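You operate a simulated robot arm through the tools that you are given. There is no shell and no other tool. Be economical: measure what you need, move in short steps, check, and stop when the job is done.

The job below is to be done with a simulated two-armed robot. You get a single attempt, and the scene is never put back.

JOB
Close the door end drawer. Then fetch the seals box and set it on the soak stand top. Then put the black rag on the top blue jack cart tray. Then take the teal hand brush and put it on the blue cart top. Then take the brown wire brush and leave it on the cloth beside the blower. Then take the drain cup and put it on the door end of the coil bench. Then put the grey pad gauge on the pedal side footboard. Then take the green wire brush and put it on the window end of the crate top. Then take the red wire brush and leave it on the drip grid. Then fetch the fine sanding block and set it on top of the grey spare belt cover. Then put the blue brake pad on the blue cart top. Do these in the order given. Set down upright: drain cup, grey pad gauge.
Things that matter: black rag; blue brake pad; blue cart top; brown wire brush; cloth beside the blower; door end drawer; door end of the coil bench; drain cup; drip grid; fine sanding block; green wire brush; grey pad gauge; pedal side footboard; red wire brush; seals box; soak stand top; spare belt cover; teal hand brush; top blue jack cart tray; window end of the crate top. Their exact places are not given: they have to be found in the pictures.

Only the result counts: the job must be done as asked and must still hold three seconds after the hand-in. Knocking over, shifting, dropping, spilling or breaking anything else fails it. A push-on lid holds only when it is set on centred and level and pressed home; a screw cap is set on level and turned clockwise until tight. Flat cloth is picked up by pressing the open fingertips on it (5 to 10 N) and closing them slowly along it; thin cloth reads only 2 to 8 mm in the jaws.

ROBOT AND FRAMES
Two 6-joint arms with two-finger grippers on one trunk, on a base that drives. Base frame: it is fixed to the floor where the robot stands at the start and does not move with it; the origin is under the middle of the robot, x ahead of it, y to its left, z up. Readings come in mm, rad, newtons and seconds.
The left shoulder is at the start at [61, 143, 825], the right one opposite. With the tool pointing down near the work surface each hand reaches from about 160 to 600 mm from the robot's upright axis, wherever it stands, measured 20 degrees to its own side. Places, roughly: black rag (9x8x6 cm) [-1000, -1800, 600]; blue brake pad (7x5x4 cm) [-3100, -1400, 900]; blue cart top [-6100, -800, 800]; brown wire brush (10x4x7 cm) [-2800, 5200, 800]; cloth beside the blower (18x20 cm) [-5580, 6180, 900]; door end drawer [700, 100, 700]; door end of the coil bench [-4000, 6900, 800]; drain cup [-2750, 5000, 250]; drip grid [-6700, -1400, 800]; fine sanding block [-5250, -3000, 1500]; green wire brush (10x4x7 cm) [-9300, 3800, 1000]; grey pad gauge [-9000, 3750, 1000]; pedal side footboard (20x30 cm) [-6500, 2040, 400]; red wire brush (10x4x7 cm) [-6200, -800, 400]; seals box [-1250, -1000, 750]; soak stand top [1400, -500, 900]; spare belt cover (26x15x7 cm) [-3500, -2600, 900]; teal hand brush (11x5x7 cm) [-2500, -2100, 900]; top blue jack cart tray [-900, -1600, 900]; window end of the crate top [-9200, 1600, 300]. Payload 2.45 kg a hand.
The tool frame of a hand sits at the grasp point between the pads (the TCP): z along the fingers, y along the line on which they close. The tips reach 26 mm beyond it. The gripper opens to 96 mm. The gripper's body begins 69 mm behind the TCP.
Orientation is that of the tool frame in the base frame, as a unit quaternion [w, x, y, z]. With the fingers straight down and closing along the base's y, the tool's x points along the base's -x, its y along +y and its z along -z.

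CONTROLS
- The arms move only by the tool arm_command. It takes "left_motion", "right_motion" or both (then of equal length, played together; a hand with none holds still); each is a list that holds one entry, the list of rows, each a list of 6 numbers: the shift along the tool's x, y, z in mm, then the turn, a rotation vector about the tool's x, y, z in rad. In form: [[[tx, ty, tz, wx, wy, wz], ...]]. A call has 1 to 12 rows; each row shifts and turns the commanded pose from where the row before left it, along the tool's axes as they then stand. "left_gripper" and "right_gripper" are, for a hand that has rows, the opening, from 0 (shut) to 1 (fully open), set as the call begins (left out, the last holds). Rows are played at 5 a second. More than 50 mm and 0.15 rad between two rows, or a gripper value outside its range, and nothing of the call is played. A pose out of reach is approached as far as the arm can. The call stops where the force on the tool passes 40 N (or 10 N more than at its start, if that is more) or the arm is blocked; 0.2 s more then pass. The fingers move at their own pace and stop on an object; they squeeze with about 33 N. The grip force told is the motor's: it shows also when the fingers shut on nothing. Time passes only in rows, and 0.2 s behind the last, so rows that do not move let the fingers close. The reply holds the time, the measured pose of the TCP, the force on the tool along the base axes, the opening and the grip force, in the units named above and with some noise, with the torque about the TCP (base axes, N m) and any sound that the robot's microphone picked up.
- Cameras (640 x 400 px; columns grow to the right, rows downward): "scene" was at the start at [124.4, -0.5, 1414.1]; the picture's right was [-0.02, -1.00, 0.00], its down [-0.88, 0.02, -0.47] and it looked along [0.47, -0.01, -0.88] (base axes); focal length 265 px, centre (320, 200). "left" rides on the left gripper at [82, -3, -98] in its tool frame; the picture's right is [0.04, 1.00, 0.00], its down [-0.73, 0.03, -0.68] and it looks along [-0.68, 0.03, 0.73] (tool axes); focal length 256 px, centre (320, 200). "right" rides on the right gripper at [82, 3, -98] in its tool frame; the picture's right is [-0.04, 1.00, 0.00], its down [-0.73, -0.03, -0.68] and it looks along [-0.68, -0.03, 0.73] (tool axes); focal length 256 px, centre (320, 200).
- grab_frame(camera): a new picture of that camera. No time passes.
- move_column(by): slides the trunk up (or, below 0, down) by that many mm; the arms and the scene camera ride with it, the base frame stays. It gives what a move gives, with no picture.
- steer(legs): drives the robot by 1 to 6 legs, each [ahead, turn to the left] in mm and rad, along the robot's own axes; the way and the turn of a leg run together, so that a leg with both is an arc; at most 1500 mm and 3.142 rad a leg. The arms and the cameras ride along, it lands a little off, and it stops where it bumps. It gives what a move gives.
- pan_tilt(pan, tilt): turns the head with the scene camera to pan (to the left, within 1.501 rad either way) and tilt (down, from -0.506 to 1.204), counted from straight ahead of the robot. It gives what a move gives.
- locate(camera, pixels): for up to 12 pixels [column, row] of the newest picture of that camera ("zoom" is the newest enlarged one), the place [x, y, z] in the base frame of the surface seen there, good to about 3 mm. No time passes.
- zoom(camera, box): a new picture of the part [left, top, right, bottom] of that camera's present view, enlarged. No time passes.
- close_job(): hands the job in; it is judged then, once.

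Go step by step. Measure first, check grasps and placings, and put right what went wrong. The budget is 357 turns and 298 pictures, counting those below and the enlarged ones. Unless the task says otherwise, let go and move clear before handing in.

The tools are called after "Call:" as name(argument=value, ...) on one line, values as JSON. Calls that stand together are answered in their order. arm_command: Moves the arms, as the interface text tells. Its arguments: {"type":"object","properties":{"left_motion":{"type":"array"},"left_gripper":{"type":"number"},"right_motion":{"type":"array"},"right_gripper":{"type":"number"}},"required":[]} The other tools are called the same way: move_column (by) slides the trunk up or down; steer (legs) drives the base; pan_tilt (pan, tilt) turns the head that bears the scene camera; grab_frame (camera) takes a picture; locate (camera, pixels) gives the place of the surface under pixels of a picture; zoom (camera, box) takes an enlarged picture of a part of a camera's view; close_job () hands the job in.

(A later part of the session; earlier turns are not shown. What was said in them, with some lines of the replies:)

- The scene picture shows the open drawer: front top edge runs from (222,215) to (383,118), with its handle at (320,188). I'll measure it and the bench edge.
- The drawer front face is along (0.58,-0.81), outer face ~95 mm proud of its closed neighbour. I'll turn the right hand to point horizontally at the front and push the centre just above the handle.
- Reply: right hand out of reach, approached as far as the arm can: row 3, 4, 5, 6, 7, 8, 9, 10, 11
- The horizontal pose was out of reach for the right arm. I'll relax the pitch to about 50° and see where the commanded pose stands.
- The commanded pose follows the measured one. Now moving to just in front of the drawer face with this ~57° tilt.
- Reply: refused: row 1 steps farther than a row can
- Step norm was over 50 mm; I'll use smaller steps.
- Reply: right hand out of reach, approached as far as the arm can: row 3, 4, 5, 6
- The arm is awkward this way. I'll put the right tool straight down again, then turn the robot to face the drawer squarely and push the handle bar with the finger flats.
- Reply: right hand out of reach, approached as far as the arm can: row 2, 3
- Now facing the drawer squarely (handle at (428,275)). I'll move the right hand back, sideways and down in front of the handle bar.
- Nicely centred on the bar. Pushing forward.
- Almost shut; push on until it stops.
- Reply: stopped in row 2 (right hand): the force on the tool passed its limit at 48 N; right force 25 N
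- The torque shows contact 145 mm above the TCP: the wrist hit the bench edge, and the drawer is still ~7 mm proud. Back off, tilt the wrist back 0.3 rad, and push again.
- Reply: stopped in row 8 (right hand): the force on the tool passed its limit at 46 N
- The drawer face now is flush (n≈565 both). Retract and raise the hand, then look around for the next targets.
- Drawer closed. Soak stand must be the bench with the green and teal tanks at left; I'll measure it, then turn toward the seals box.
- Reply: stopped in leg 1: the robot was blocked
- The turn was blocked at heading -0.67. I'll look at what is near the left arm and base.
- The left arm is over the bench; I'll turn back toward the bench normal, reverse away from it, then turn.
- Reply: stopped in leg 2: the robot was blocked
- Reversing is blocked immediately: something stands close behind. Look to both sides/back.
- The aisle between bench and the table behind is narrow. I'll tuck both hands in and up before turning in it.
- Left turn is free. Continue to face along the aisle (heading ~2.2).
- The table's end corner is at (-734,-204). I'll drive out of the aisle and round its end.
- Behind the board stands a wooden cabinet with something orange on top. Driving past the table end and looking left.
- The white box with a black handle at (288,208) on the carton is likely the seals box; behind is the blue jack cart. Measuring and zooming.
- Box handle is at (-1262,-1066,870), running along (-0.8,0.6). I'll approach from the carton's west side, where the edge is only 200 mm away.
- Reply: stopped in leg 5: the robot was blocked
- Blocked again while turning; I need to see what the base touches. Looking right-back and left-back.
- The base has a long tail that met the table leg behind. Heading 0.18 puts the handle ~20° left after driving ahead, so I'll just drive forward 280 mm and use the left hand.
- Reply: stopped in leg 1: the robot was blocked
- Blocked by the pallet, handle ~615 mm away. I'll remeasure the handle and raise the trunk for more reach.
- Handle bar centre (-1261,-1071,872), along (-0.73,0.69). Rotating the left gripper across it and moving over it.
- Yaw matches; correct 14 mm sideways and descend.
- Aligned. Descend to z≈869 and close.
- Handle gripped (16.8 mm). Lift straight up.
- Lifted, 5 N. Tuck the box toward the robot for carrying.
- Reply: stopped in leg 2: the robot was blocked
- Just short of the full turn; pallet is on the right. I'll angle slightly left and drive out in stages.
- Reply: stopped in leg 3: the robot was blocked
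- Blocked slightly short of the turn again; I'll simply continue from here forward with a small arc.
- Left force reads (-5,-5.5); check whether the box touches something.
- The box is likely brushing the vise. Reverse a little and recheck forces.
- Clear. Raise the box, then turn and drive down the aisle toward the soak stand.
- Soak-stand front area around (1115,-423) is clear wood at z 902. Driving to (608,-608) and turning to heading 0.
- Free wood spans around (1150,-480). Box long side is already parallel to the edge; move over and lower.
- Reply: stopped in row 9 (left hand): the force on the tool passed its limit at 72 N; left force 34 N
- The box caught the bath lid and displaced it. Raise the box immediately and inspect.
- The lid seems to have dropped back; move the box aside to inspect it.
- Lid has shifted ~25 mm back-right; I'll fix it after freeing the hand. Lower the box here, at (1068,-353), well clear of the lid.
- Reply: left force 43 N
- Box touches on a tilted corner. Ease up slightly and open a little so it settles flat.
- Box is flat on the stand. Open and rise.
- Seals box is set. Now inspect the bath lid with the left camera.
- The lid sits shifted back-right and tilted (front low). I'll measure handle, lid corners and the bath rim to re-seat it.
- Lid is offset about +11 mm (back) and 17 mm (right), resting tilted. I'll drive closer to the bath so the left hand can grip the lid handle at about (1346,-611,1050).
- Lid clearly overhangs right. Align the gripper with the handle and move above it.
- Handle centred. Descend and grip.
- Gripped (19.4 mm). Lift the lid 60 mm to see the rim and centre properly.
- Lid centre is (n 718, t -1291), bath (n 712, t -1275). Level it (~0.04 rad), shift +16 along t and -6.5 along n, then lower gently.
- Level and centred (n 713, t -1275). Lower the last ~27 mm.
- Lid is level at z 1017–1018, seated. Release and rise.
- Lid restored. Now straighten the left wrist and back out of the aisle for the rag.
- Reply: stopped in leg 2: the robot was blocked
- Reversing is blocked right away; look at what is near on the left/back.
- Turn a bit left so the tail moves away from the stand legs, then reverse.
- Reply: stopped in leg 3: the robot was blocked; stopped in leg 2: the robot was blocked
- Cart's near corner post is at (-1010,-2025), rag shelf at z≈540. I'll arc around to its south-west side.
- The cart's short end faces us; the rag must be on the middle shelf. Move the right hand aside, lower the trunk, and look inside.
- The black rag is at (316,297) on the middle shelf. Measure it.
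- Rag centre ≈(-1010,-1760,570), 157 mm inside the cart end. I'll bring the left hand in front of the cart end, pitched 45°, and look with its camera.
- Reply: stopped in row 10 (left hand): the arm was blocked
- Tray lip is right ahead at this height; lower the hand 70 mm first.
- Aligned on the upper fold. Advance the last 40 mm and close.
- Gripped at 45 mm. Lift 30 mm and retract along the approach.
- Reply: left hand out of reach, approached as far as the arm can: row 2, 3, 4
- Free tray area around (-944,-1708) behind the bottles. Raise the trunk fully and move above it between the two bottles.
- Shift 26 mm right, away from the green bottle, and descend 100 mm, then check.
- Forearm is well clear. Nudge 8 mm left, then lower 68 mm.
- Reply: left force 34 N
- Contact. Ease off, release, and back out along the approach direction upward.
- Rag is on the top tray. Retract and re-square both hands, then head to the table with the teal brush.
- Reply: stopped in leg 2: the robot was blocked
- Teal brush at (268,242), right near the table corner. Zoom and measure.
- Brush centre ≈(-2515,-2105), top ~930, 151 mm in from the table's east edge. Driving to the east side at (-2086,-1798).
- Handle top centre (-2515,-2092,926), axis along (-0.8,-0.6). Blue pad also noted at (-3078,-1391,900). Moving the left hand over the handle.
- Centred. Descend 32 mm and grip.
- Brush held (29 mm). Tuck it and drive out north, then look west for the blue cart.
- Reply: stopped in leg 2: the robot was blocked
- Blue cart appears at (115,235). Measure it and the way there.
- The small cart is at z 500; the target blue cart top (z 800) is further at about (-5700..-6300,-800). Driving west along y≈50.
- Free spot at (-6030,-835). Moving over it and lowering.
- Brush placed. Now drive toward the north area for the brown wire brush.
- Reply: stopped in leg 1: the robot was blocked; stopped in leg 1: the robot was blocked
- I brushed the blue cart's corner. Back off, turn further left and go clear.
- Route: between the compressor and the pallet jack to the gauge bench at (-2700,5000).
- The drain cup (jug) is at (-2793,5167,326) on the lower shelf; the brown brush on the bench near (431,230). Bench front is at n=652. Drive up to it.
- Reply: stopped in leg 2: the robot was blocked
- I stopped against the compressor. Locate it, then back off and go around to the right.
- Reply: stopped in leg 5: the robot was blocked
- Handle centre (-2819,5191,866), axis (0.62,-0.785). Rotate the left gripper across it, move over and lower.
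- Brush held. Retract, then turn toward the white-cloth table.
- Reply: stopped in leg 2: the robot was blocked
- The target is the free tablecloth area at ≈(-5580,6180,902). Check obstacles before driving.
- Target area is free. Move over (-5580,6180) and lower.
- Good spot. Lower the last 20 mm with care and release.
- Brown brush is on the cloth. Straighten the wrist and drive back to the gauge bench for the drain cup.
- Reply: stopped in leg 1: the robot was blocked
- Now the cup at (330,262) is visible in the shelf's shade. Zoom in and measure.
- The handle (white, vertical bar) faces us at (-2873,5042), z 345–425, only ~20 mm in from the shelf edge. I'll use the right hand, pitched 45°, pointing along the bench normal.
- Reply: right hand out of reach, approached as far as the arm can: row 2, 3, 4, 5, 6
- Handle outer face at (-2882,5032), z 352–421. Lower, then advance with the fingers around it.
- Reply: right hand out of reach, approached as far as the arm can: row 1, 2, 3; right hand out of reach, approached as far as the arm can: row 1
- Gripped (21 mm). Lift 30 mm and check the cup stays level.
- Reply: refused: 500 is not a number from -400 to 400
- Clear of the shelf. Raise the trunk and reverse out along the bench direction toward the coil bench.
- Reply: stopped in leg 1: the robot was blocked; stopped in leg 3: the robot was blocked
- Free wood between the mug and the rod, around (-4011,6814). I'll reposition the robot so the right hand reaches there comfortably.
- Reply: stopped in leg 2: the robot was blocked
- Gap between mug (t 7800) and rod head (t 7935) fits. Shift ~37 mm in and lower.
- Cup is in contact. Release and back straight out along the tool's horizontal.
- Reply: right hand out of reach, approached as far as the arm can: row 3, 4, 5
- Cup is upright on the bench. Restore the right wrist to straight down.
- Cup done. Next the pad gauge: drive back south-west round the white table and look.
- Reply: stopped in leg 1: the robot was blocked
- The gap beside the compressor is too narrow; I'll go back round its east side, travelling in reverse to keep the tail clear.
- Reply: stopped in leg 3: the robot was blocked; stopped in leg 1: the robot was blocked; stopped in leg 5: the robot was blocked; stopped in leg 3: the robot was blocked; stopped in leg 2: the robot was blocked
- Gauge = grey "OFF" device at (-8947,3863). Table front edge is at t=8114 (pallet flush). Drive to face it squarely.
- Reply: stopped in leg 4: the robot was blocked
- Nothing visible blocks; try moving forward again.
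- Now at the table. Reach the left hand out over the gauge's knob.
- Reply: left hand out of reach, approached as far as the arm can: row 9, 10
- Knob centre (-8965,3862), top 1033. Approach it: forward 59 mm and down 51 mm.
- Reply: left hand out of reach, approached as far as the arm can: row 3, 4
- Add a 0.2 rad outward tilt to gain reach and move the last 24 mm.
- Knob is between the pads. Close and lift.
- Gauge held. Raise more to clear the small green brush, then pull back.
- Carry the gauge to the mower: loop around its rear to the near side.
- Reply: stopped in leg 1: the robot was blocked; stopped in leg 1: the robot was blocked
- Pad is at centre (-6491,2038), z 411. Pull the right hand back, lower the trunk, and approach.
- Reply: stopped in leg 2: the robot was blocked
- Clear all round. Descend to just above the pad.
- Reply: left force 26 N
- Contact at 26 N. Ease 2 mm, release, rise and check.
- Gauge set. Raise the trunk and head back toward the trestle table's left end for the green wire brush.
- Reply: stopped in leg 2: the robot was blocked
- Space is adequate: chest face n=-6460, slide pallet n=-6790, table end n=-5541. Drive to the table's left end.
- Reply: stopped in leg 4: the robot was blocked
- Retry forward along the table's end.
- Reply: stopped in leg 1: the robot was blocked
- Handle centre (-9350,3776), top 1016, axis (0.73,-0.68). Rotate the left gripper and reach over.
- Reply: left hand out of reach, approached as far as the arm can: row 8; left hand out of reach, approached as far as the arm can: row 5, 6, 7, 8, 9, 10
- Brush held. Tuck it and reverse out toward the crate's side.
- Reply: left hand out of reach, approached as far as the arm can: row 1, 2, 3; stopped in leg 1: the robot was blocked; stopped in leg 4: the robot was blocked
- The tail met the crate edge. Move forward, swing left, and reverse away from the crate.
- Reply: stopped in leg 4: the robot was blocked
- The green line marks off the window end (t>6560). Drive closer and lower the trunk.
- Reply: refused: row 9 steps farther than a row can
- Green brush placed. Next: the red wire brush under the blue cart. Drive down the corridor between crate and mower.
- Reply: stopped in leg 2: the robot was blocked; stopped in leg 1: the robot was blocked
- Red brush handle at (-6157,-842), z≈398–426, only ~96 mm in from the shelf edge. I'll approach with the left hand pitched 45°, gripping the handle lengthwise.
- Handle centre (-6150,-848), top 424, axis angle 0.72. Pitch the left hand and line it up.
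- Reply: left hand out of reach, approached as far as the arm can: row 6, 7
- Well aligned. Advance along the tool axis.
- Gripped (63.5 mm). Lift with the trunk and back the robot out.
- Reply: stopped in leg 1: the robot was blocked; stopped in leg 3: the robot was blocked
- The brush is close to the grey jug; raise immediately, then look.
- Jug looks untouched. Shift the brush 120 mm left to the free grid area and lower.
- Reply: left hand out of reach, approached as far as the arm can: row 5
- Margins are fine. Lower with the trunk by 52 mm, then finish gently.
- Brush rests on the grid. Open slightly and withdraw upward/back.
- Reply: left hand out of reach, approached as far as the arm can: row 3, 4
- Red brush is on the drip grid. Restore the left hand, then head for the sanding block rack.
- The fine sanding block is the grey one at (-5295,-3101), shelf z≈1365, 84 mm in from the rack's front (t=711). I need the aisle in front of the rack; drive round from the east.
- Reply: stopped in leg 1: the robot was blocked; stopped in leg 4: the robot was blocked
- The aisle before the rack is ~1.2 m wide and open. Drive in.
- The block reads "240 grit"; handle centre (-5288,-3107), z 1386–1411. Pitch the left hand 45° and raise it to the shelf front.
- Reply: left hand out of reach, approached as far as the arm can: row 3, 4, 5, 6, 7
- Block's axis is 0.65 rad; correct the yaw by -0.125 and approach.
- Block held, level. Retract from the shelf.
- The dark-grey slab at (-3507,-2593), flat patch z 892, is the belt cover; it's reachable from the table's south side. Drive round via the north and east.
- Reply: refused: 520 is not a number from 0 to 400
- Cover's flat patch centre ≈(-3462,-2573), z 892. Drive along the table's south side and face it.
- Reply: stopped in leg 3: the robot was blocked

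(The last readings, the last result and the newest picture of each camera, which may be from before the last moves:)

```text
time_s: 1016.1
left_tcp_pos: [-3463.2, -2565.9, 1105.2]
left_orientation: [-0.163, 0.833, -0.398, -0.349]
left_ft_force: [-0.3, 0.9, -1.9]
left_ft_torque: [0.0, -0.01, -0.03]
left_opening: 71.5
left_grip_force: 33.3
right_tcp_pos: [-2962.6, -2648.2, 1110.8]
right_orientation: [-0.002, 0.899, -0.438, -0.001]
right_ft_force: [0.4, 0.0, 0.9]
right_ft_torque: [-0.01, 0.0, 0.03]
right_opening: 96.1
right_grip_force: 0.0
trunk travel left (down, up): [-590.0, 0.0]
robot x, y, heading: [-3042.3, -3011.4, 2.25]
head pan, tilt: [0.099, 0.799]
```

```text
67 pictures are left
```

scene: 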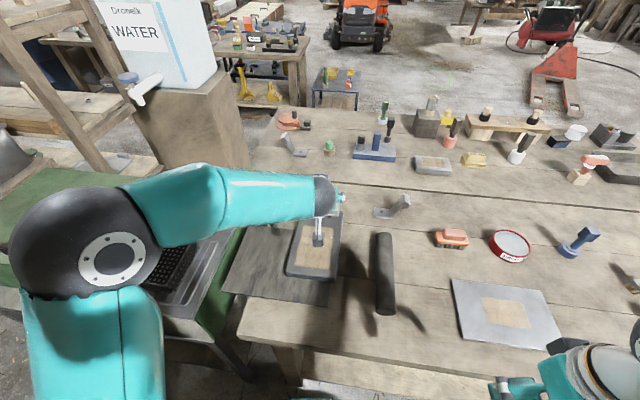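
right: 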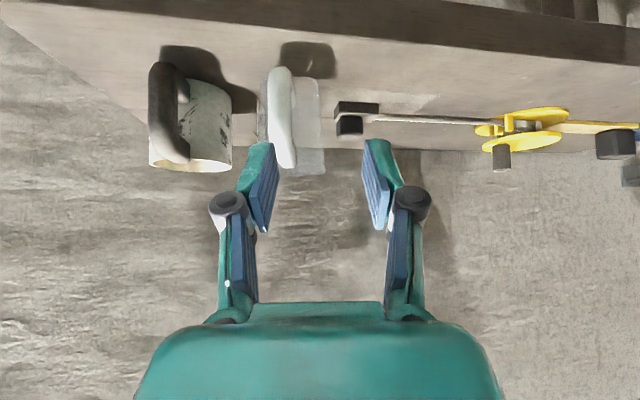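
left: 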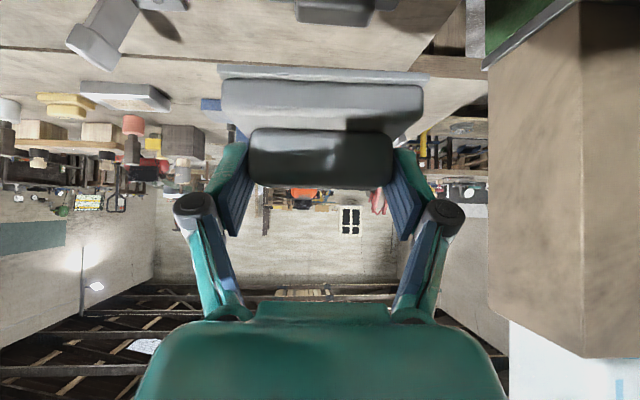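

Call:
zoom(camera="scene", box=[260, 170, 400, 310])

Call:
locate(camera="zoom", pixels=[[240, 270], [180, 280], [310, 290], [220, 310], [330, 220], [300, 240], [130, 290], [350, 180], [190, 230], [280, 210]])

```text
2.86 times, centred on (330, 240) of scene
```

zoom: 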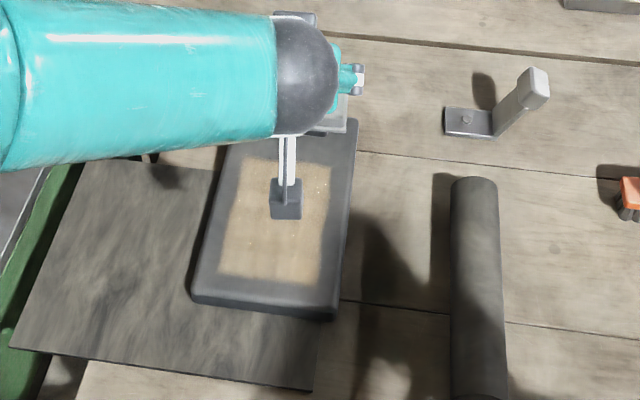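

```text
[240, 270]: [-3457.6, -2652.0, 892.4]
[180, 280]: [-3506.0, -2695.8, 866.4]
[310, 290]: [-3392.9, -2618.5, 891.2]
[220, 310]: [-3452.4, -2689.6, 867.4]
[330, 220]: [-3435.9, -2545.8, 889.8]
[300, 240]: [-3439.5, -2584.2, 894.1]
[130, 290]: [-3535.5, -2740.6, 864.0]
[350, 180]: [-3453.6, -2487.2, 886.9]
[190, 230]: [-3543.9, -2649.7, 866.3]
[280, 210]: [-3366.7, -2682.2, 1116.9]
```

Centre the block over the patch and lower.

Call:
arm_command(left_motion=[[[6, 11, -6, 0, 0, 0], [28, 0, 28, 0, 0, 0], [28, 0, 28, 0, 0, 0], [28, 0, 28, 0, 0, 0], [20, 0, 20, 0, 0, 0]]])

Call:
grab_frame(camera="left")

Call:
zoom(camera="scene", box=[260, 170, 400, 310])

```text
time_s: 1017.3
left_tcp_pos: [-3466.5, -2582.7, 958.0]
left_orientation: [-0.164, 0.832, -0.398, -0.35]
left_ft_force: [0.0, -0.4, -1.5]
left_ft_torque: [0.0, -0.01, -0.04]
left_opening: 71.7
left_grip_force: 33.2
right_tcp_pos: [-2963.3, -2650.1, 1111.8]
right_orientation: [-0.003, 0.899, -0.438, -0.001]
right_ft_force: [-0.5, 0.7, 0.2]
right_ft_torque: [-0.02, 0.01, -0.02]
right_opening: 96.0
right_grip_force: 0.0
trunk travel left (down, up): [-590.0, 0.0]
robot x, y, heading: [-3043.4, -3009.2, 2.252]
head pan, tilt: [0.099, 0.799]
```

```text
65 pictures are left
```

left: 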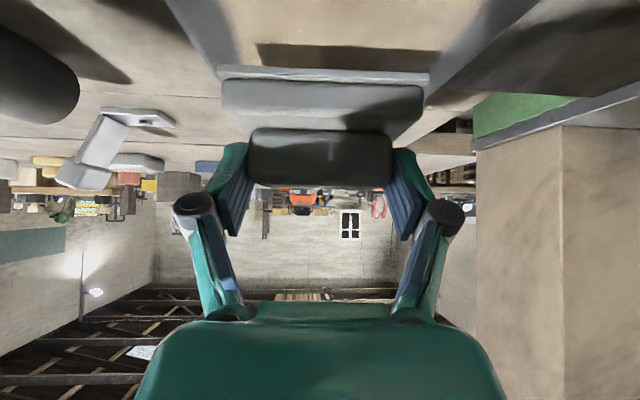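

```text
2.86 times, centred on (330, 240) of scene
```

zoom: 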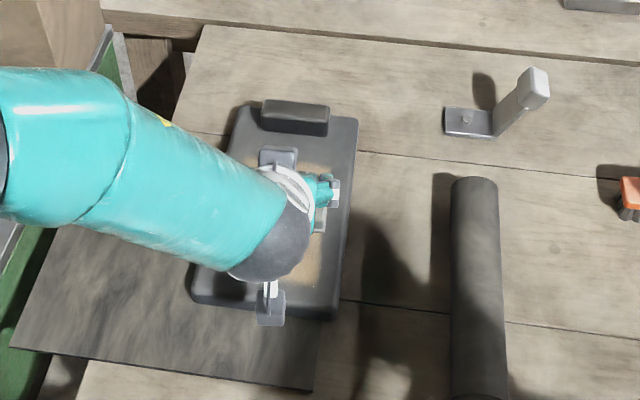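

Call:
arm_command(left_motion=[[[9, 0, 9, 0, 0, 0], [2, 0, 2, 0, 0, 0], [1.5, 0, 1.5, 0, 0, 0], [1.5, 0, 1.5, 0, 0, 0], [1.5, 0, 1.5, 0, 0, 0]]])

```text
time_s: 1018.5
left_tcp_pos: [-3468.0, -2583.0, 937.6]
left_orientation: [-0.164, 0.832, -0.397, -0.35]
left_ft_force: [-1.0, -4.1, 9.1]
left_ft_torque: [-0.09, -0.5, -0.17]
left_opening: 71.2
left_grip_force: 33.1
right_tcp_pos: [-2962.0, -2650.8, 1111.3]
right_orientation: [-0.003, 0.899, -0.437, -0.001]
right_ft_force: [0.7, 1.0, -0.4]
right_ft_torque: [0.0, 0.0, 0.01]
right_opening: 95.7
right_grip_force: 0.1
trunk travel left (down, up): [-590.0, 0.0]
robot x, y, heading: [-3045.6, -3009.6, 2.252]
head pan, tilt: [0.099, 0.799]
```

Contact. Release and withdraw along the tool axis.

Call:
arm_command(left_motion=[[[0, 0, 0, 0, 0, 0], [0, 0, 0, 0, 0, 0]]], left_gripper=0.92)

Call:
arm_command(left_motion=[[[0, 0, -15, 0, 0, 0], [0, 0, -40, 0, 0, 0], [0, 0, -40, 0, 0, 0], [0, 0, -40, 0, 0, 0], [0, 0, -40, 0, 0, 0], [0, 0, 0, 0, 0.131, 0], [0, 0, 0, 0, 0.131, 0], [0, 0, 0, 0, 0.131, 0], [0, 0, 0, 0, 0.131, 0], [0, 0, 0, 0, 0.131, 0], [0, 0, 0, 0, 0.131, 0]]])

Call:
grab_frame(camera="scene")

```text
time_s: 1019.1
left_tcp_pos: [-3468.1, -2583.2, 935.3]
left_orientation: [-0.163, 0.832, -0.398, -0.349]
left_ft_force: [0.2, 1.1, -1.0]
left_ft_torque: [-0.01, 0.0, -0.03]
left_opening: 88.5
left_grip_force: 0.0
right_tcp_pos: [-2962.0, -2649.1, 1111.6]
right_orientation: [-0.002, 0.899, -0.438, -0.001]
right_ft_force: [0.5, -0.8, 0.2]
right_ft_torque: [0.0, 0.01, -0.02]
right_opening: 96.2
right_grip_force: 0.1
trunk travel left (down, up): [-590.0, 0.0]
robot x, y, heading: [-3048.4, -3006.6, 2.249]
head pan, tilt: [0.099, 0.799]
```

```text
time_s: 1021.5
left_tcp_pos: [-3388.3, -2678.4, 1058.2]
left_orientation: [0.002, 0.902, -0.431, -0.001]
left_ft_force: [0.2, 0.1, 0.6]
left_ft_torque: [0.02, 0.01, -0.01]
left_opening: 88.1
left_grip_force: 0.1
right_tcp_pos: [-2962.5, -2648.8, 1110.6]
right_orientation: [-0.003, 0.899, -0.437, -0.001]
right_ft_force: [-0.2, -0.1, -0.9]
right_ft_torque: [0.02, 0.01, 0.0]
right_opening: 95.8
right_grip_force: 0.1
trunk travel left (down, up): [-590.0, 0.0]
robot x, y, heading: [-3042.0, -3011.5, 2.242]
head pan, tilt: [0.099, 0.799]
```

```text
63 pictures are left
```

scene: 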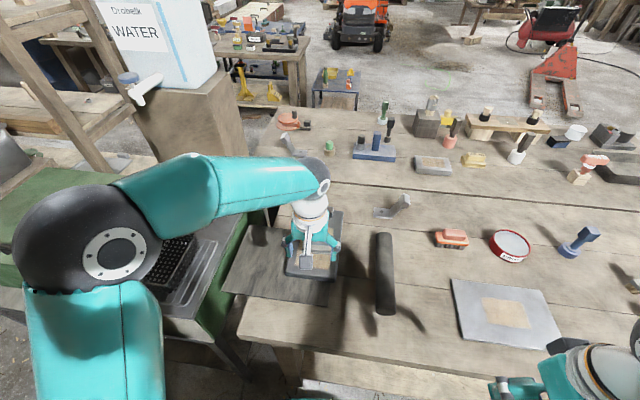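

Call:
arm_command(left_motion=[[[30, 25, -15, 0, 0, 0], [30, 25, -15, 0, 0, 0], [30, 25, -15, 0, 0, 0], [30, 25, -10, 0, 0, 0], [30, 25, 0, 0, 0, 0], [30, 25, 0, 0, 0, 0]]])

Call:
zoom(camera="scene", box=[230, 170, 430, 310])

```text
time_s: 1022.9
left_tcp_pos: [-3390.8, -2914.6, 1112.9]
left_orientation: [0.001, 0.903, -0.43, -0.004]
left_ft_force: [0.2, -0.2, 0.4]
left_ft_torque: [-0.01, 0.0, 0.0]
left_opening: 88.2
left_grip_force: 0.0
right_tcp_pos: [-2962.1, -2650.5, 1111.6]
right_orientation: [-0.003, 0.899, -0.438, -0.003]
right_ft_force: [0.1, -1.2, 0.3]
right_ft_torque: [0.02, 0.02, -0.01]
right_opening: 95.9
right_grip_force: 0.0
trunk travel left (down, up): [-590.0, 0.0]
robot x, y, heading: [-3046.4, -3011.2, 2.253]
head pan, tilt: [0.099, 0.799]
```

```text
2.86 times, centred on (330, 240) of scene
```

zoom: 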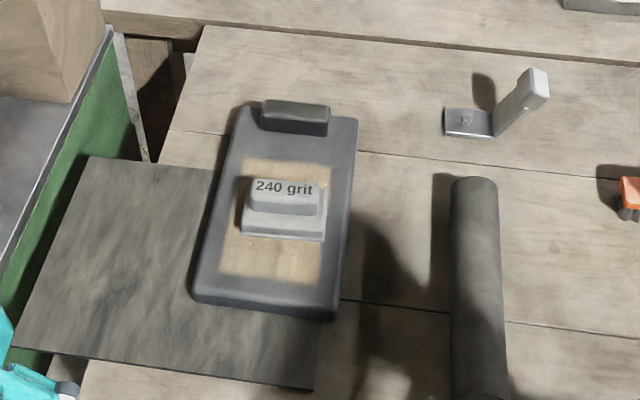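

The block is squarely on the cover. Last task: the blue brake pad. Drive back round to the north side of the near table.

Call:
steer(legs=[[-150, 0], [0, -1.63], [1290, 0.0]])

```text
time_s: 1028.4
left_tcp_pos: [-2849.8, -2778.0, 1114.2]
left_orientation: [0.0, -0.336, 0.942, 0.004]
left_ft_force: [0.0, 0.6, -0.3]
left_ft_torque: [0.01, 0.03, -0.01]
left_opening: 88.1
left_grip_force: 0.1
right_tcp_pos: [-2585.5, -3204.4, 1112.0]
right_orientation: [0.002, -0.329, 0.944, -0.002]
right_ft_force: [-0.8, -0.4, -0.6]
right_ft_torque: [0.03, 0.02, 0.06]
right_opening: 95.8
right_grip_force: 0.1
trunk travel left (down, up): [-590.0, 0.0]
robot x, y, heading: [-2963.8, -3105.9, 0.681]
head pan, tilt: [0.099, 0.799]
stopped in leg 2: the robot was blocked; the commanded pose is now the measured one
```

Call:
steer(legs=[[1327, 0], [0, 1.02]])

```text
time_s: 1038.2
left_tcp_pos: [-2149.4, -1983.2, 1113.8]
left_orientation: [0.002, 0.756, -0.655, -0.004]
left_ft_force: [0.8, 0.3, 0.3]
left_ft_torque: [0.0, 0.05, 0.02]
left_opening: 88.4
left_grip_force: 0.0
right_tcp_pos: [-1645.2, -1976.3, 1112.3]
right_orientation: [-0.002, 0.752, -0.659, -0.001]
right_ft_force: [0.1, 0.1, -0.1]
right_ft_torque: [-0.01, 0.02, 0.0]
right_opening: 96.2
right_grip_force: 0.0
trunk travel left (down, up): [-590.0, 0.0]
robot x, y, heading: [-1910.1, -2244.9, 1.712]
head pan, tilt: [0.099, 0.799]
```

Call:
steer(legs=[[0, 0.093], [560, 0], [0, -0.175], [851, 0], [0, 0.577], [606, 0]])

Call:
steer(legs=[[0, 1.29], [1265, 0], [0, 1.846]])

Call:
grab_frame(camera="scene")

```text
time_s: 1051.6
left_tcp_pos: [-2798.8, -268.6, 1113.7]
left_orientation: [0.002, 0.891, -0.454, -0.003]
left_ft_force: [-0.7, 0.6, 0.2]
left_ft_torque: [-0.03, -0.01, 0.01]
left_opening: 88.1
left_grip_force: 0.0
right_tcp_pos: [-2357.6, -27.5, 1112.8]
right_orientation: [-0.003, 0.888, -0.46, -0.002]
right_ft_force: [0.5, -0.5, -0.6]
right_ft_torque: [0.01, -0.01, 0.0]
right_opening: 96.1
right_grip_force: 0.1
trunk travel left (down, up): [-590.0, 0.0]
robot x, y, heading: [-2464.4, -390.4, 2.196]
head pan, tilt: [0.099, 0.799]
```

```text
time_s: 1065.3
left_tcp_pos: [-3422.5, -1055.7, 1113.6]
left_orientation: [0.004, 0.649, 0.761, 0.001]
left_ft_force: [-0.2, -0.2, 0.4]
left_ft_torque: [-0.01, 0.0, -0.04]
left_opening: 88.5
left_grip_force: 0.1
right_tcp_pos: [-3925.9, -1070.1, 1113.7]
right_orientation: [0.0, 0.654, 0.756, -0.004]
right_ft_force: [0.5, -0.6, 0.4]
right_ft_torque: [0.03, 0.03, 0.0]
right_opening: 96.1
right_grip_force: 0.0
trunk travel left (down, up): [-590.0, 0.0]
robot x, y, heading: [-3691.9, -799.7, -1.405]
head pan, tilt: [0.099, 0.799]
stopped in leg 3: the robot was blocked; the commanded pose is now the measured one
```

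```text
61 pictures are left
```

scene: 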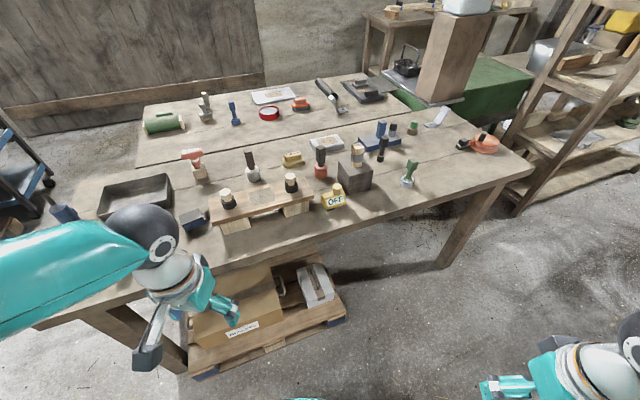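

Call:
steer(legs=[[0, 0.35], [260, 0]])

Call:
pan_tilt(pan=0.35, tilt=0.85)

Call:
grab_frame(camera="scene")

```text
time_s: 1068.3
left_tcp_pos: [-3225.2, -1179.6, 1114.4]
left_orientation: [0.004, 0.508, 0.861, 0.002]
left_ft_force: [-0.1, -0.2, 0.6]
left_ft_torque: [0.07, 0.02, -0.02]
left_opening: 88.3
left_grip_force: 0.0
right_tcp_pos: [-3693.3, -1364.0, 1113.3]
right_orientation: [0.0, 0.514, 0.858, -0.003]
right_ft_force: [1.3, -0.7, 0.5]
right_ft_torque: [0.06, 0.03, -0.03]
right_opening: 95.8
right_grip_force: 0.1
trunk travel left (down, up): [-590.0, 0.0]
robot x, y, heading: [-3559.6, -1027.6, -1.064]
head pan, tilt: [0.099, 0.799]
```

```text
time_s: 1069.1
left_tcp_pos: [-3224.5, -1177.6, 1115.6]
left_orientation: [0.004, 0.508, 0.861, 0.002]
left_ft_force: [-0.3, 0.3, 0.1]
left_ft_torque: [-0.01, 0.0, 0.03]
left_opening: 88.4
left_grip_force: 0.0
right_tcp_pos: [-3693.8, -1361.5, 1114.6]
right_orientation: [0.001, 0.514, 0.858, -0.003]
right_ft_force: [0.2, 0.6, -0.1]
right_ft_torque: [-0.02, 0.0, 0.0]
right_opening: 96.0
right_grip_force: 0.1
trunk travel left (down, up): [-590.0, 0.0]
robot x, y, heading: [-3560.8, -1026.4, -1.06]
head pan, tilt: [0.351, 0.85]
```

```text
60 pictures are left
```

scene: 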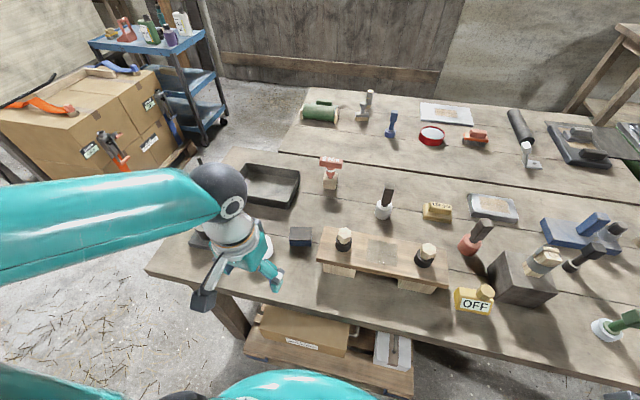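

Pad at (301,237), next to the wooden jig. Zoom and measure.

Call:
zoom(camera="scene", box=[260, 200, 360, 290])

Call:
locate(camera="zoom", pixels=[[260, 170], [190, 150], [335, 155], [260, 195], [200, 190], [320, 195], [190, 230], [320, 235], [260, 240], [260, 270], [390, 220]])

```text
4.44 times, centred on (310, 245) of scene
```

zoom: 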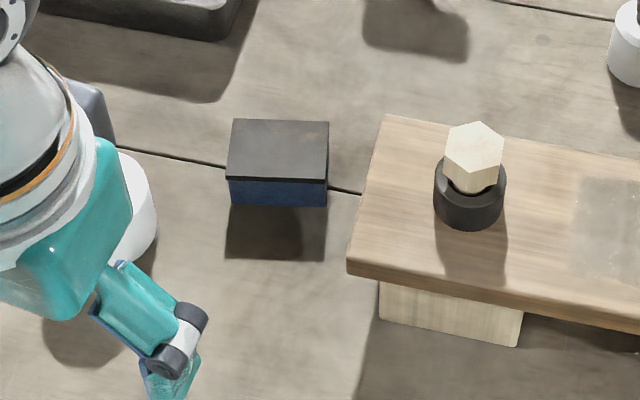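

```text
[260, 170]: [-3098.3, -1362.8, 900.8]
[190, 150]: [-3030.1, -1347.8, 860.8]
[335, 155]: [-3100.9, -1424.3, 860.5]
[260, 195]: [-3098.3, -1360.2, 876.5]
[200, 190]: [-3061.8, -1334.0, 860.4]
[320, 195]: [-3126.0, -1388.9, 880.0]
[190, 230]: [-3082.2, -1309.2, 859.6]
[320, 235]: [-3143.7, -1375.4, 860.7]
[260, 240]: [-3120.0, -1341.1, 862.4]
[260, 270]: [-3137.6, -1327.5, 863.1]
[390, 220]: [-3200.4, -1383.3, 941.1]
```

Call:
locate(camera="zoom", pixels=[[242, 126], [322, 127], [318, 175], [235, 172], [280, 150]])

```text
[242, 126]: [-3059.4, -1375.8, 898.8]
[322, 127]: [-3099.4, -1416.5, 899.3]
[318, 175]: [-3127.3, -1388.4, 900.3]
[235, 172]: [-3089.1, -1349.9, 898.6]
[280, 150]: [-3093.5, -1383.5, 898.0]
```

Pad centre (-3094,-1383), top 900, long axis 0.78 rad. Rotate the left gripper across its short side and move above.

Call:
arm_command(left_motion=[[[0, 0, 0, 0, 0, 0.1354], [0, 0, 0, 0, 0, 0.1354], [0, 0, 0, 0, 0, 0.1354], [0, 0, 0, 0, 0, 0.1354], [0, 0, 0, 0, 0, 0.1354], [0, 0, 0, 0, 0, 0.1354], [0, 0, 0, 0, 0, 0.1354], [0, 0, 0, 0, 0, 0.1354], [0, 0, 0, 0, 0, 0.1354]]], left_gripper=0.78)

Call:
arm_command(left_motion=[[[-11.5, 38.9, 0, 0, 0, 0], [-11.5, 38.9, 0, 0, 0, 0], [-11.5, 38.9, 0, 0, 0, 0], [-11.5, 38.9, 0, 0, 0, 0], [-11.5, 38.9, 0, 0, 0, 0], [-11.5, 38.9, 0, 0, 0, 0], [0, 0, 45, 0, 0, 0], [0, 0, 45, 0, 0, 0], [0, 0, 45, 0, 0, 0]]])

Call:
grab_frame(camera="left")

```text
time_s: 1071.1
left_tcp_pos: [-3225.0, -1178.8, 1116.4]
left_orientation: [0.002, 0.91, 0.413, 0.005]
left_ft_force: [-1.1, -0.2, -0.4]
left_ft_torque: [0.0, -0.04, -0.02]
left_opening: 74.8
left_grip_force: 0.1
right_tcp_pos: [-3693.1, -1361.3, 1113.8]
right_orientation: [0.001, 0.515, 0.857, -0.003]
right_ft_force: [-0.7, 0.3, -0.9]
right_ft_torque: [0.03, -0.02, -0.02]
right_opening: 95.9
right_grip_force: 0.2
trunk travel left (down, up): [-590.0, 0.0]
robot x, y, heading: [-3559.3, -1027.3, -1.062]
head pan, tilt: [0.351, 0.85]
```

```text
time_s: 1073.1
left_tcp_pos: [-3089.3, -1384.1, 979.6]
left_orientation: [0.001, 0.91, 0.414, 0.003]
left_ft_force: [-0.1, -0.2, 0.6]
left_ft_torque: [0.01, 0.02, -0.01]
left_opening: 74.7
left_grip_force: 0.0
right_tcp_pos: [-3692.8, -1364.2, 1114.4]
right_orientation: [0.001, 0.514, 0.858, -0.002]
right_ft_force: [-0.2, 0.5, 0.0]
right_ft_torque: [0.02, 0.01, -0.05]
right_opening: 96.0
right_grip_force: 0.1
trunk travel left (down, up): [-590.0, 0.0]
robot x, y, heading: [-3561.1, -1032.0, -1.066]
head pan, tilt: [0.351, 0.85]
```

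```text
58 pictures are left
```

left: 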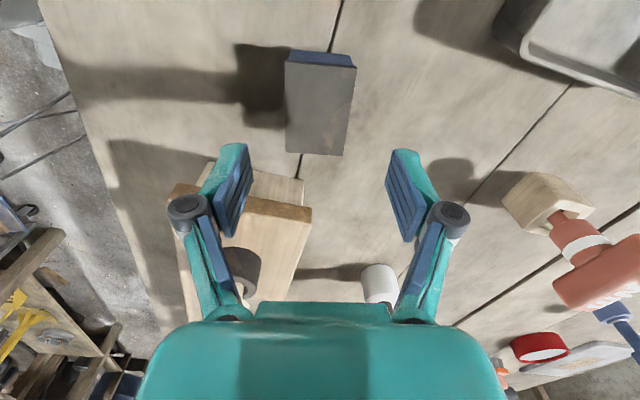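

Centred. Descend and grip.

Call:
arm_command(left_motion=[[[0, 0, 40, 0, 0, 0], [0, 0, 35, 0, 0, 0], [0, 0, 12, 0, 0, 0]]])

Call:
arm_command(left_motion=[[[0, 0, 0, 0, 0, 0], [0, 0, 0, 0, 0, 0], [0, 0, 0, 0, 0, 0], [0, 0, 0, 0, 0, 0]]], left_gripper=0)

Call:
arm_command(left_motion=[[[0, 0, -25, 0, 0, 0], [0, 0, -45, 0, 0, 0], [0, 0, -45, 0, 0, 0], [0, 0, -45, 0, 0, 0], [0, 0, -45, 0, 0, 0], [0, -40, 0, 0, 0, 0], [0, -40, 0, 0, 0, 0], [0, -40, 0, 0, 0, 0], [0, -40, 0, 0, 0, 0]]])

Call:
grab_frame(camera="left")

```text
time_s: 1073.9
left_tcp_pos: [-3089.3, -1384.0, 895.0]
left_orientation: [0.002, 0.91, 0.415, 0.004]
left_ft_force: [-0.3, -0.3, 1.1]
left_ft_torque: [-0.02, 0.02, 0.02]
left_opening: 74.9
left_grip_force: 0.2
right_tcp_pos: [-3692.8, -1363.0, 1113.8]
right_orientation: [0.001, 0.513, 0.858, -0.002]
right_ft_force: [-0.3, 0.5, 1.2]
right_ft_torque: [0.0, -0.01, 0.0]
right_opening: 96.0
right_grip_force: 0.1
trunk travel left (down, up): [-590.0, 0.0]
robot x, y, heading: [-3558.8, -1028.4, -1.063]
head pan, tilt: [0.351, 0.85]
```

```text
time_s: 1074.9
left_tcp_pos: [-3090.8, -1384.2, 895.0]
left_orientation: [0.002, 0.91, 0.415, 0.003]
left_ft_force: [1.1, -0.4, 2.0]
left_ft_torque: [-0.04, -0.01, 0.04]
left_opening: 45.3
left_grip_force: 33.1
right_tcp_pos: [-3693.2, -1363.2, 1114.5]
right_orientation: [0.002, 0.514, 0.858, -0.003]
right_ft_force: [0.8, 0.4, 0.1]
right_ft_torque: [0.0, 0.04, 0.03]
right_opening: 96.0
right_grip_force: 0.1
trunk travel left (down, up): [-590.0, 0.0]
robot x, y, heading: [-3557.5, -1026.0, -1.064]
head pan, tilt: [0.351, 0.85]
```

```text
time_s: 1076.9
left_tcp_pos: [-3216.4, -1278.2, 1097.5]
left_orientation: [0.004, 0.91, 0.414, 0.003]
left_ft_force: [0.3, 0.0, -0.8]
left_ft_torque: [-0.04, -0.02, 0.01]
left_opening: 45.4
left_grip_force: 33.1
right_tcp_pos: [-3694.5, -1361.4, 1114.7]
right_orientation: [0.002, 0.515, 0.857, -0.003]
right_ft_force: [0.7, -0.3, 0.5]
right_ft_torque: [-0.06, 0.01, -0.02]
right_opening: 95.9
right_grip_force: 0.1
trunk travel left (down, up): [-590.0, 0.0]
robot x, y, heading: [-3560.5, -1024.2, -1.065]
head pan, tilt: [0.351, 0.85]
```

```text
57 pictures are left
```

left: 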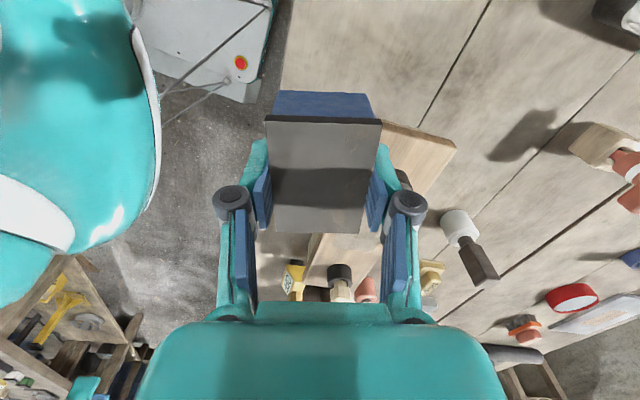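

Pad held (45 mm). Reverse out and drive to the blue cart.

Call:
steer(legs=[[-1200, 0], [0, -2.0], [1400, 0]])

```text
time_s: 1086.2
left_tcp_pos: [-4233.6, -413.0, 1097.8]
left_orientation: [0.003, 0.991, -0.137, 0.004]
left_ft_force: [-0.8, 0.4, -2.0]
left_ft_torque: [-0.02, -0.05, 0.03]
left_opening: 45.4
left_grip_force: 33.1
right_tcp_pos: [-4513.0, -15.3, 1115.0]
right_orientation: [0.0, 0.894, 0.449, -0.002]
right_ft_force: [-0.5, 0.3, -0.8]
right_ft_torque: [-0.06, -0.02, -0.01]
right_opening: 95.8
right_grip_force: 0.1
trunk travel left (down, up): [-590.0, 0.0]
robot x, y, heading: [-4127.8, -11.7, -2.202]
head pan, tilt: [0.351, 0.85]
stopped in leg 2: the robot was blocked; the commanded pose is now the measured one
```

Call:
steer(legs=[[-60, 0], [0, -0.85], [1350, 0]])

```text
time_s: 1096.1
left_tcp_pos: [-5821.8, -307.0, 1097.7]
left_orientation: [0.003, 0.85, -0.526, 0.001]
left_ft_force: [-0.2, -0.6, -1.9]
left_ft_torque: [0.0, -0.03, 0.0]
left_opening: 45.5
left_grip_force: 32.6
right_tcp_pos: [-5715.8, 166.8, 1115.0]
right_orientation: [-0.002, 0.999, 0.048, -0.003]
right_ft_force: [-0.9, -0.1, 0.5]
right_ft_torque: [-0.03, 0.02, -0.01]
right_opening: 96.2
right_grip_force: 0.0
trunk travel left (down, up): [-590.0, 0.0]
robot x, y, heading: [-5453.1, -116.8, -3.04]
head pan, tilt: [0.351, 0.85]
```

Call:
steer(legs=[[0, -0.1], [520, 0], [0, 0.51], [600, 0], [0, 1.5]])

Call:
pan_tilt(pan=0.3, tilt=0.85)

Call:
grab_frame(camera="scene")

```text
time_s: 1107.5
left_tcp_pos: [-6274.5, -770.0, 1099.5]
left_orientation: [0.0, 0.965, 0.264, 0.003]
left_ft_force: [0.4, 0.1, -1.9]
left_ft_torque: [0.02, 0.01, 0.03]
left_opening: 45.3
left_grip_force: 33.0
right_tcp_pos: [-6754.8, -697.5, 1116.5]
right_orientation: [0.0, 0.644, 0.765, -0.003]
right_ft_force: [-0.5, -0.7, 0.2]
right_ft_torque: [-0.02, 0.04, -0.03]
right_opening: 96.2
right_grip_force: 0.1
trunk travel left (down, up): [-590.0, 0.0]
robot x, y, heading: [-6517.8, -419.1, -1.391]
head pan, tilt: [0.351, 0.85]
stopped in leg 5: the robot was blocked; the commanded pose is now the measured one
```

```text
time_s: 1108.2
left_tcp_pos: [-6275.0, -769.8, 1099.1]
left_orientation: [0.002, 0.965, 0.263, 0.003]
left_ft_force: [0.0, 0.5, -1.7]
left_ft_torque: [0.0, 0.01, 0.01]
left_opening: 45.5
left_grip_force: 33.0
right_tcp_pos: [-6756.5, -699.1, 1117.5]
right_orientation: [0.001, 0.645, 0.764, -0.004]
right_ft_force: [-0.3, 0.3, 1.0]
right_ft_torque: [-0.01, 0.0, 0.0]
right_opening: 96.0
right_grip_force: 0.0
trunk travel left (down, up): [-590.0, 0.0]
robot x, y, heading: [-6520.1, -422.8, -1.388]
head pan, tilt: [0.3, 0.85]
```

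```text
56 pictures are left
```

scene: 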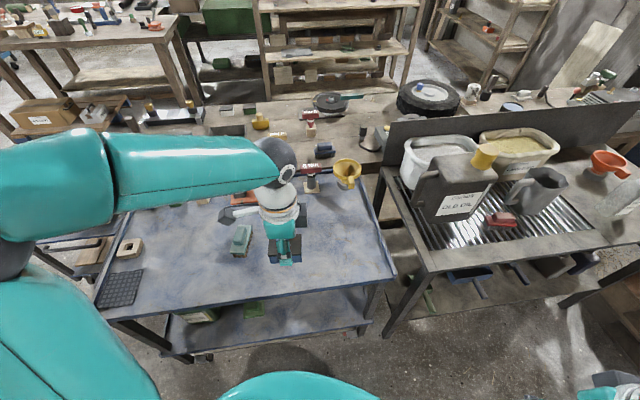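

Teal and red brushes are in place. Put the pad at (-6170,-880), clear of the teal brush.

Call:
arm_command(left_motion=[[[8.7, 37, 0, 0, 0, 0], [8.7, 37, 0, 0, 0, 0], [8.7, 37, 0, 0, 0, 0], [8.7, 37, 0, 0, 0, 0], [0, 0, 42, 0, 0, 0], [0, 0, 42, 0, 0, 0], [0, 0, 42, 0, 0, 0], [0, 0, 42, 0, 0, 0], [0, 0, 42, 0, 0, 0], [0, 0, 40, 0, 0, 0]]])

Call:
grab_frame(camera="scene")

```text
time_s: 1110.4
left_tcp_pos: [-6169.1, -880.6, 848.4]
left_orientation: [0.003, 0.965, 0.264, 0.002]
left_ft_force: [0.2, -0.6, -2.3]
left_ft_torque: [-0.01, 0.0, -0.03]
left_opening: 45.3
left_grip_force: 33.0
right_tcp_pos: [-6755.6, -697.5, 1117.5]
right_orientation: [-0.001, 0.645, 0.764, -0.004]
right_ft_force: [0.1, 0.5, -0.2]
right_ft_torque: [0.02, 0.02, 0.0]
right_opening: 95.9
right_grip_force: 0.0
trunk travel left (down, up): [-590.0, 0.0]
robot x, y, heading: [-6524.3, -418.7, -1.397]
head pan, tilt: [0.3, 0.85]
```

```text
55 pictures are left
```

scene: 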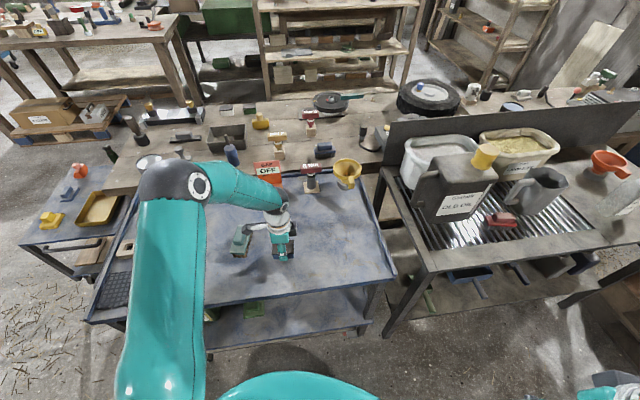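

Call:
arm_command(left_motion=[[[0, 0, 6, 0, 0, 0], [0, 0, 3, 0, 0, 0], [0, 0, 2, 0, 0, 0], [0, 0, 2, 0, 0, 0]]])

```text
time_s: 1111.4
left_tcp_pos: [-6167.8, -880.1, 835.0]
left_orientation: [0.001, 0.965, 0.264, 0.003]
left_ft_force: [-0.8, -1.1, -2.0]
left_ft_torque: [0.01, -0.01, 0.02]
left_opening: 45.4
left_grip_force: 32.6
right_tcp_pos: [-6756.2, -697.7, 1116.5]
right_orientation: [0.001, 0.645, 0.765, -0.003]
right_ft_force: [-0.1, -0.3, 0.4]
right_ft_torque: [0.0, -0.03, 0.02]
right_opening: 95.7
right_grip_force: 0.1
trunk travel left (down, up): [-590.0, 0.0]
robot x, y, heading: [-6518.4, -418.6, -1.385]
head pan, tilt: [0.3, 0.85]
```

Call:
arm_command(left_motion=[[[0, 0, 1.5, 0, 0, 0], [0, 0, 1.5, 0, 0, 0]]])

Call:
arm_command(left_motion=[[[0, 0, 0, 0, 0, 0], [0, 0, 0, 0, 0, 0], [0, 0, -30, 0, 0, 0], [0, 0, -45, 0, 0, 0], [0, 0, -45, 0, 0, 0], [0, 0, -45, 0, 0, 0], [0, 0, -45, 0, 0, 0], [0, 0, -45, 0, 0, 0], [0, -37, 0, 0, 0, 0], [0, -37, 0, 0, 0, 0], [0, -37, 0, 0, 0, 0], [0, -37, 0, 0, 0, 0]]], left_gripper=0.75)

Call:
grab_frame(camera="scene")

```text
time_s: 1112.0
left_tcp_pos: [-6169.2, -880.5, 833.2]
left_orientation: [0.003, 0.964, 0.264, 0.003]
left_ft_force: [0.7, 1.5, 9.0]
left_ft_torque: [0.11, 0.27, -0.05]
left_opening: 45.4
left_grip_force: 33.0
right_tcp_pos: [-6756.0, -698.0, 1116.9]
right_orientation: [0.001, 0.645, 0.764, -0.003]
right_ft_force: [0.1, -0.2, -1.0]
right_ft_torque: [-0.01, -0.02, 0.01]
right_opening: 95.9
right_grip_force: 0.2
trunk travel left (down, up): [-590.0, 0.0]
robot x, y, heading: [-6517.5, -418.6, -1.389]
head pan, tilt: [0.3, 0.85]
```

```text
time_s: 1114.6
left_tcp_pos: [-6247.1, -752.3, 1086.7]
left_orientation: [0.003, 0.965, 0.264, 0.003]
left_ft_force: [0.3, 0.6, -0.5]
left_ft_torque: [-0.04, -0.03, -0.04]
left_opening: 71.8
left_grip_force: 0.1
right_tcp_pos: [-6756.4, -696.3, 1114.9]
right_orientation: [0.001, 0.644, 0.765, -0.004]
right_ft_force: [-0.2, -0.1, -1.2]
right_ft_torque: [-0.01, 0.03, -0.01]
right_opening: 95.9
right_grip_force: 0.0
trunk travel left (down, up): [-590.0, 0.0]
robot x, y, heading: [-6516.8, -418.7, -1.388]
head pan, tilt: [0.3, 0.85]
```

```text
54 pictures are left
```

scene: 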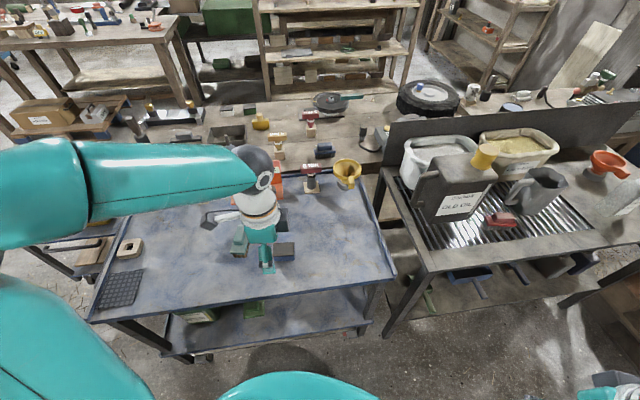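

The blue pad rests flat on the blue cart top, the hand is open and well clear; all eleven steps are in place. Handing in.

Call:
close_job()

```text
The job is handed in.
```

I handed the job in with all eleven steps done in the order given. Along the way I shifted the bath lid and made a few bumps, listed below.

- **Bath lid:** while placing the seals box I knocked the rust bath lid out of place. I lifted it, recentred it and set it back level at its seat height. I could not check whether the bath itself moved.
- **Bumps:**
  - The seals box brushed the vise.
  - The wrist hit the bench edge while I was closing the drawer.
  - The base touched the carton pallet, the compressor, the blue cart corner and the crate.
  - Nothing fell over in the pictures. A position check on the blue cart showed it had not moved; I did not check the other items.
- **Grey jug on the drip grid:** while the red wire brush was being brought in, it came very close to this jug. It looked untouched in the pictures.
- **Target I had to identify:** I took the spare belt cover to be the dark grey slab with the handle on the south table. The 240 grit block is on its flat patch.

The drain cup and the grey pad gauge were both upright when I let go of them.
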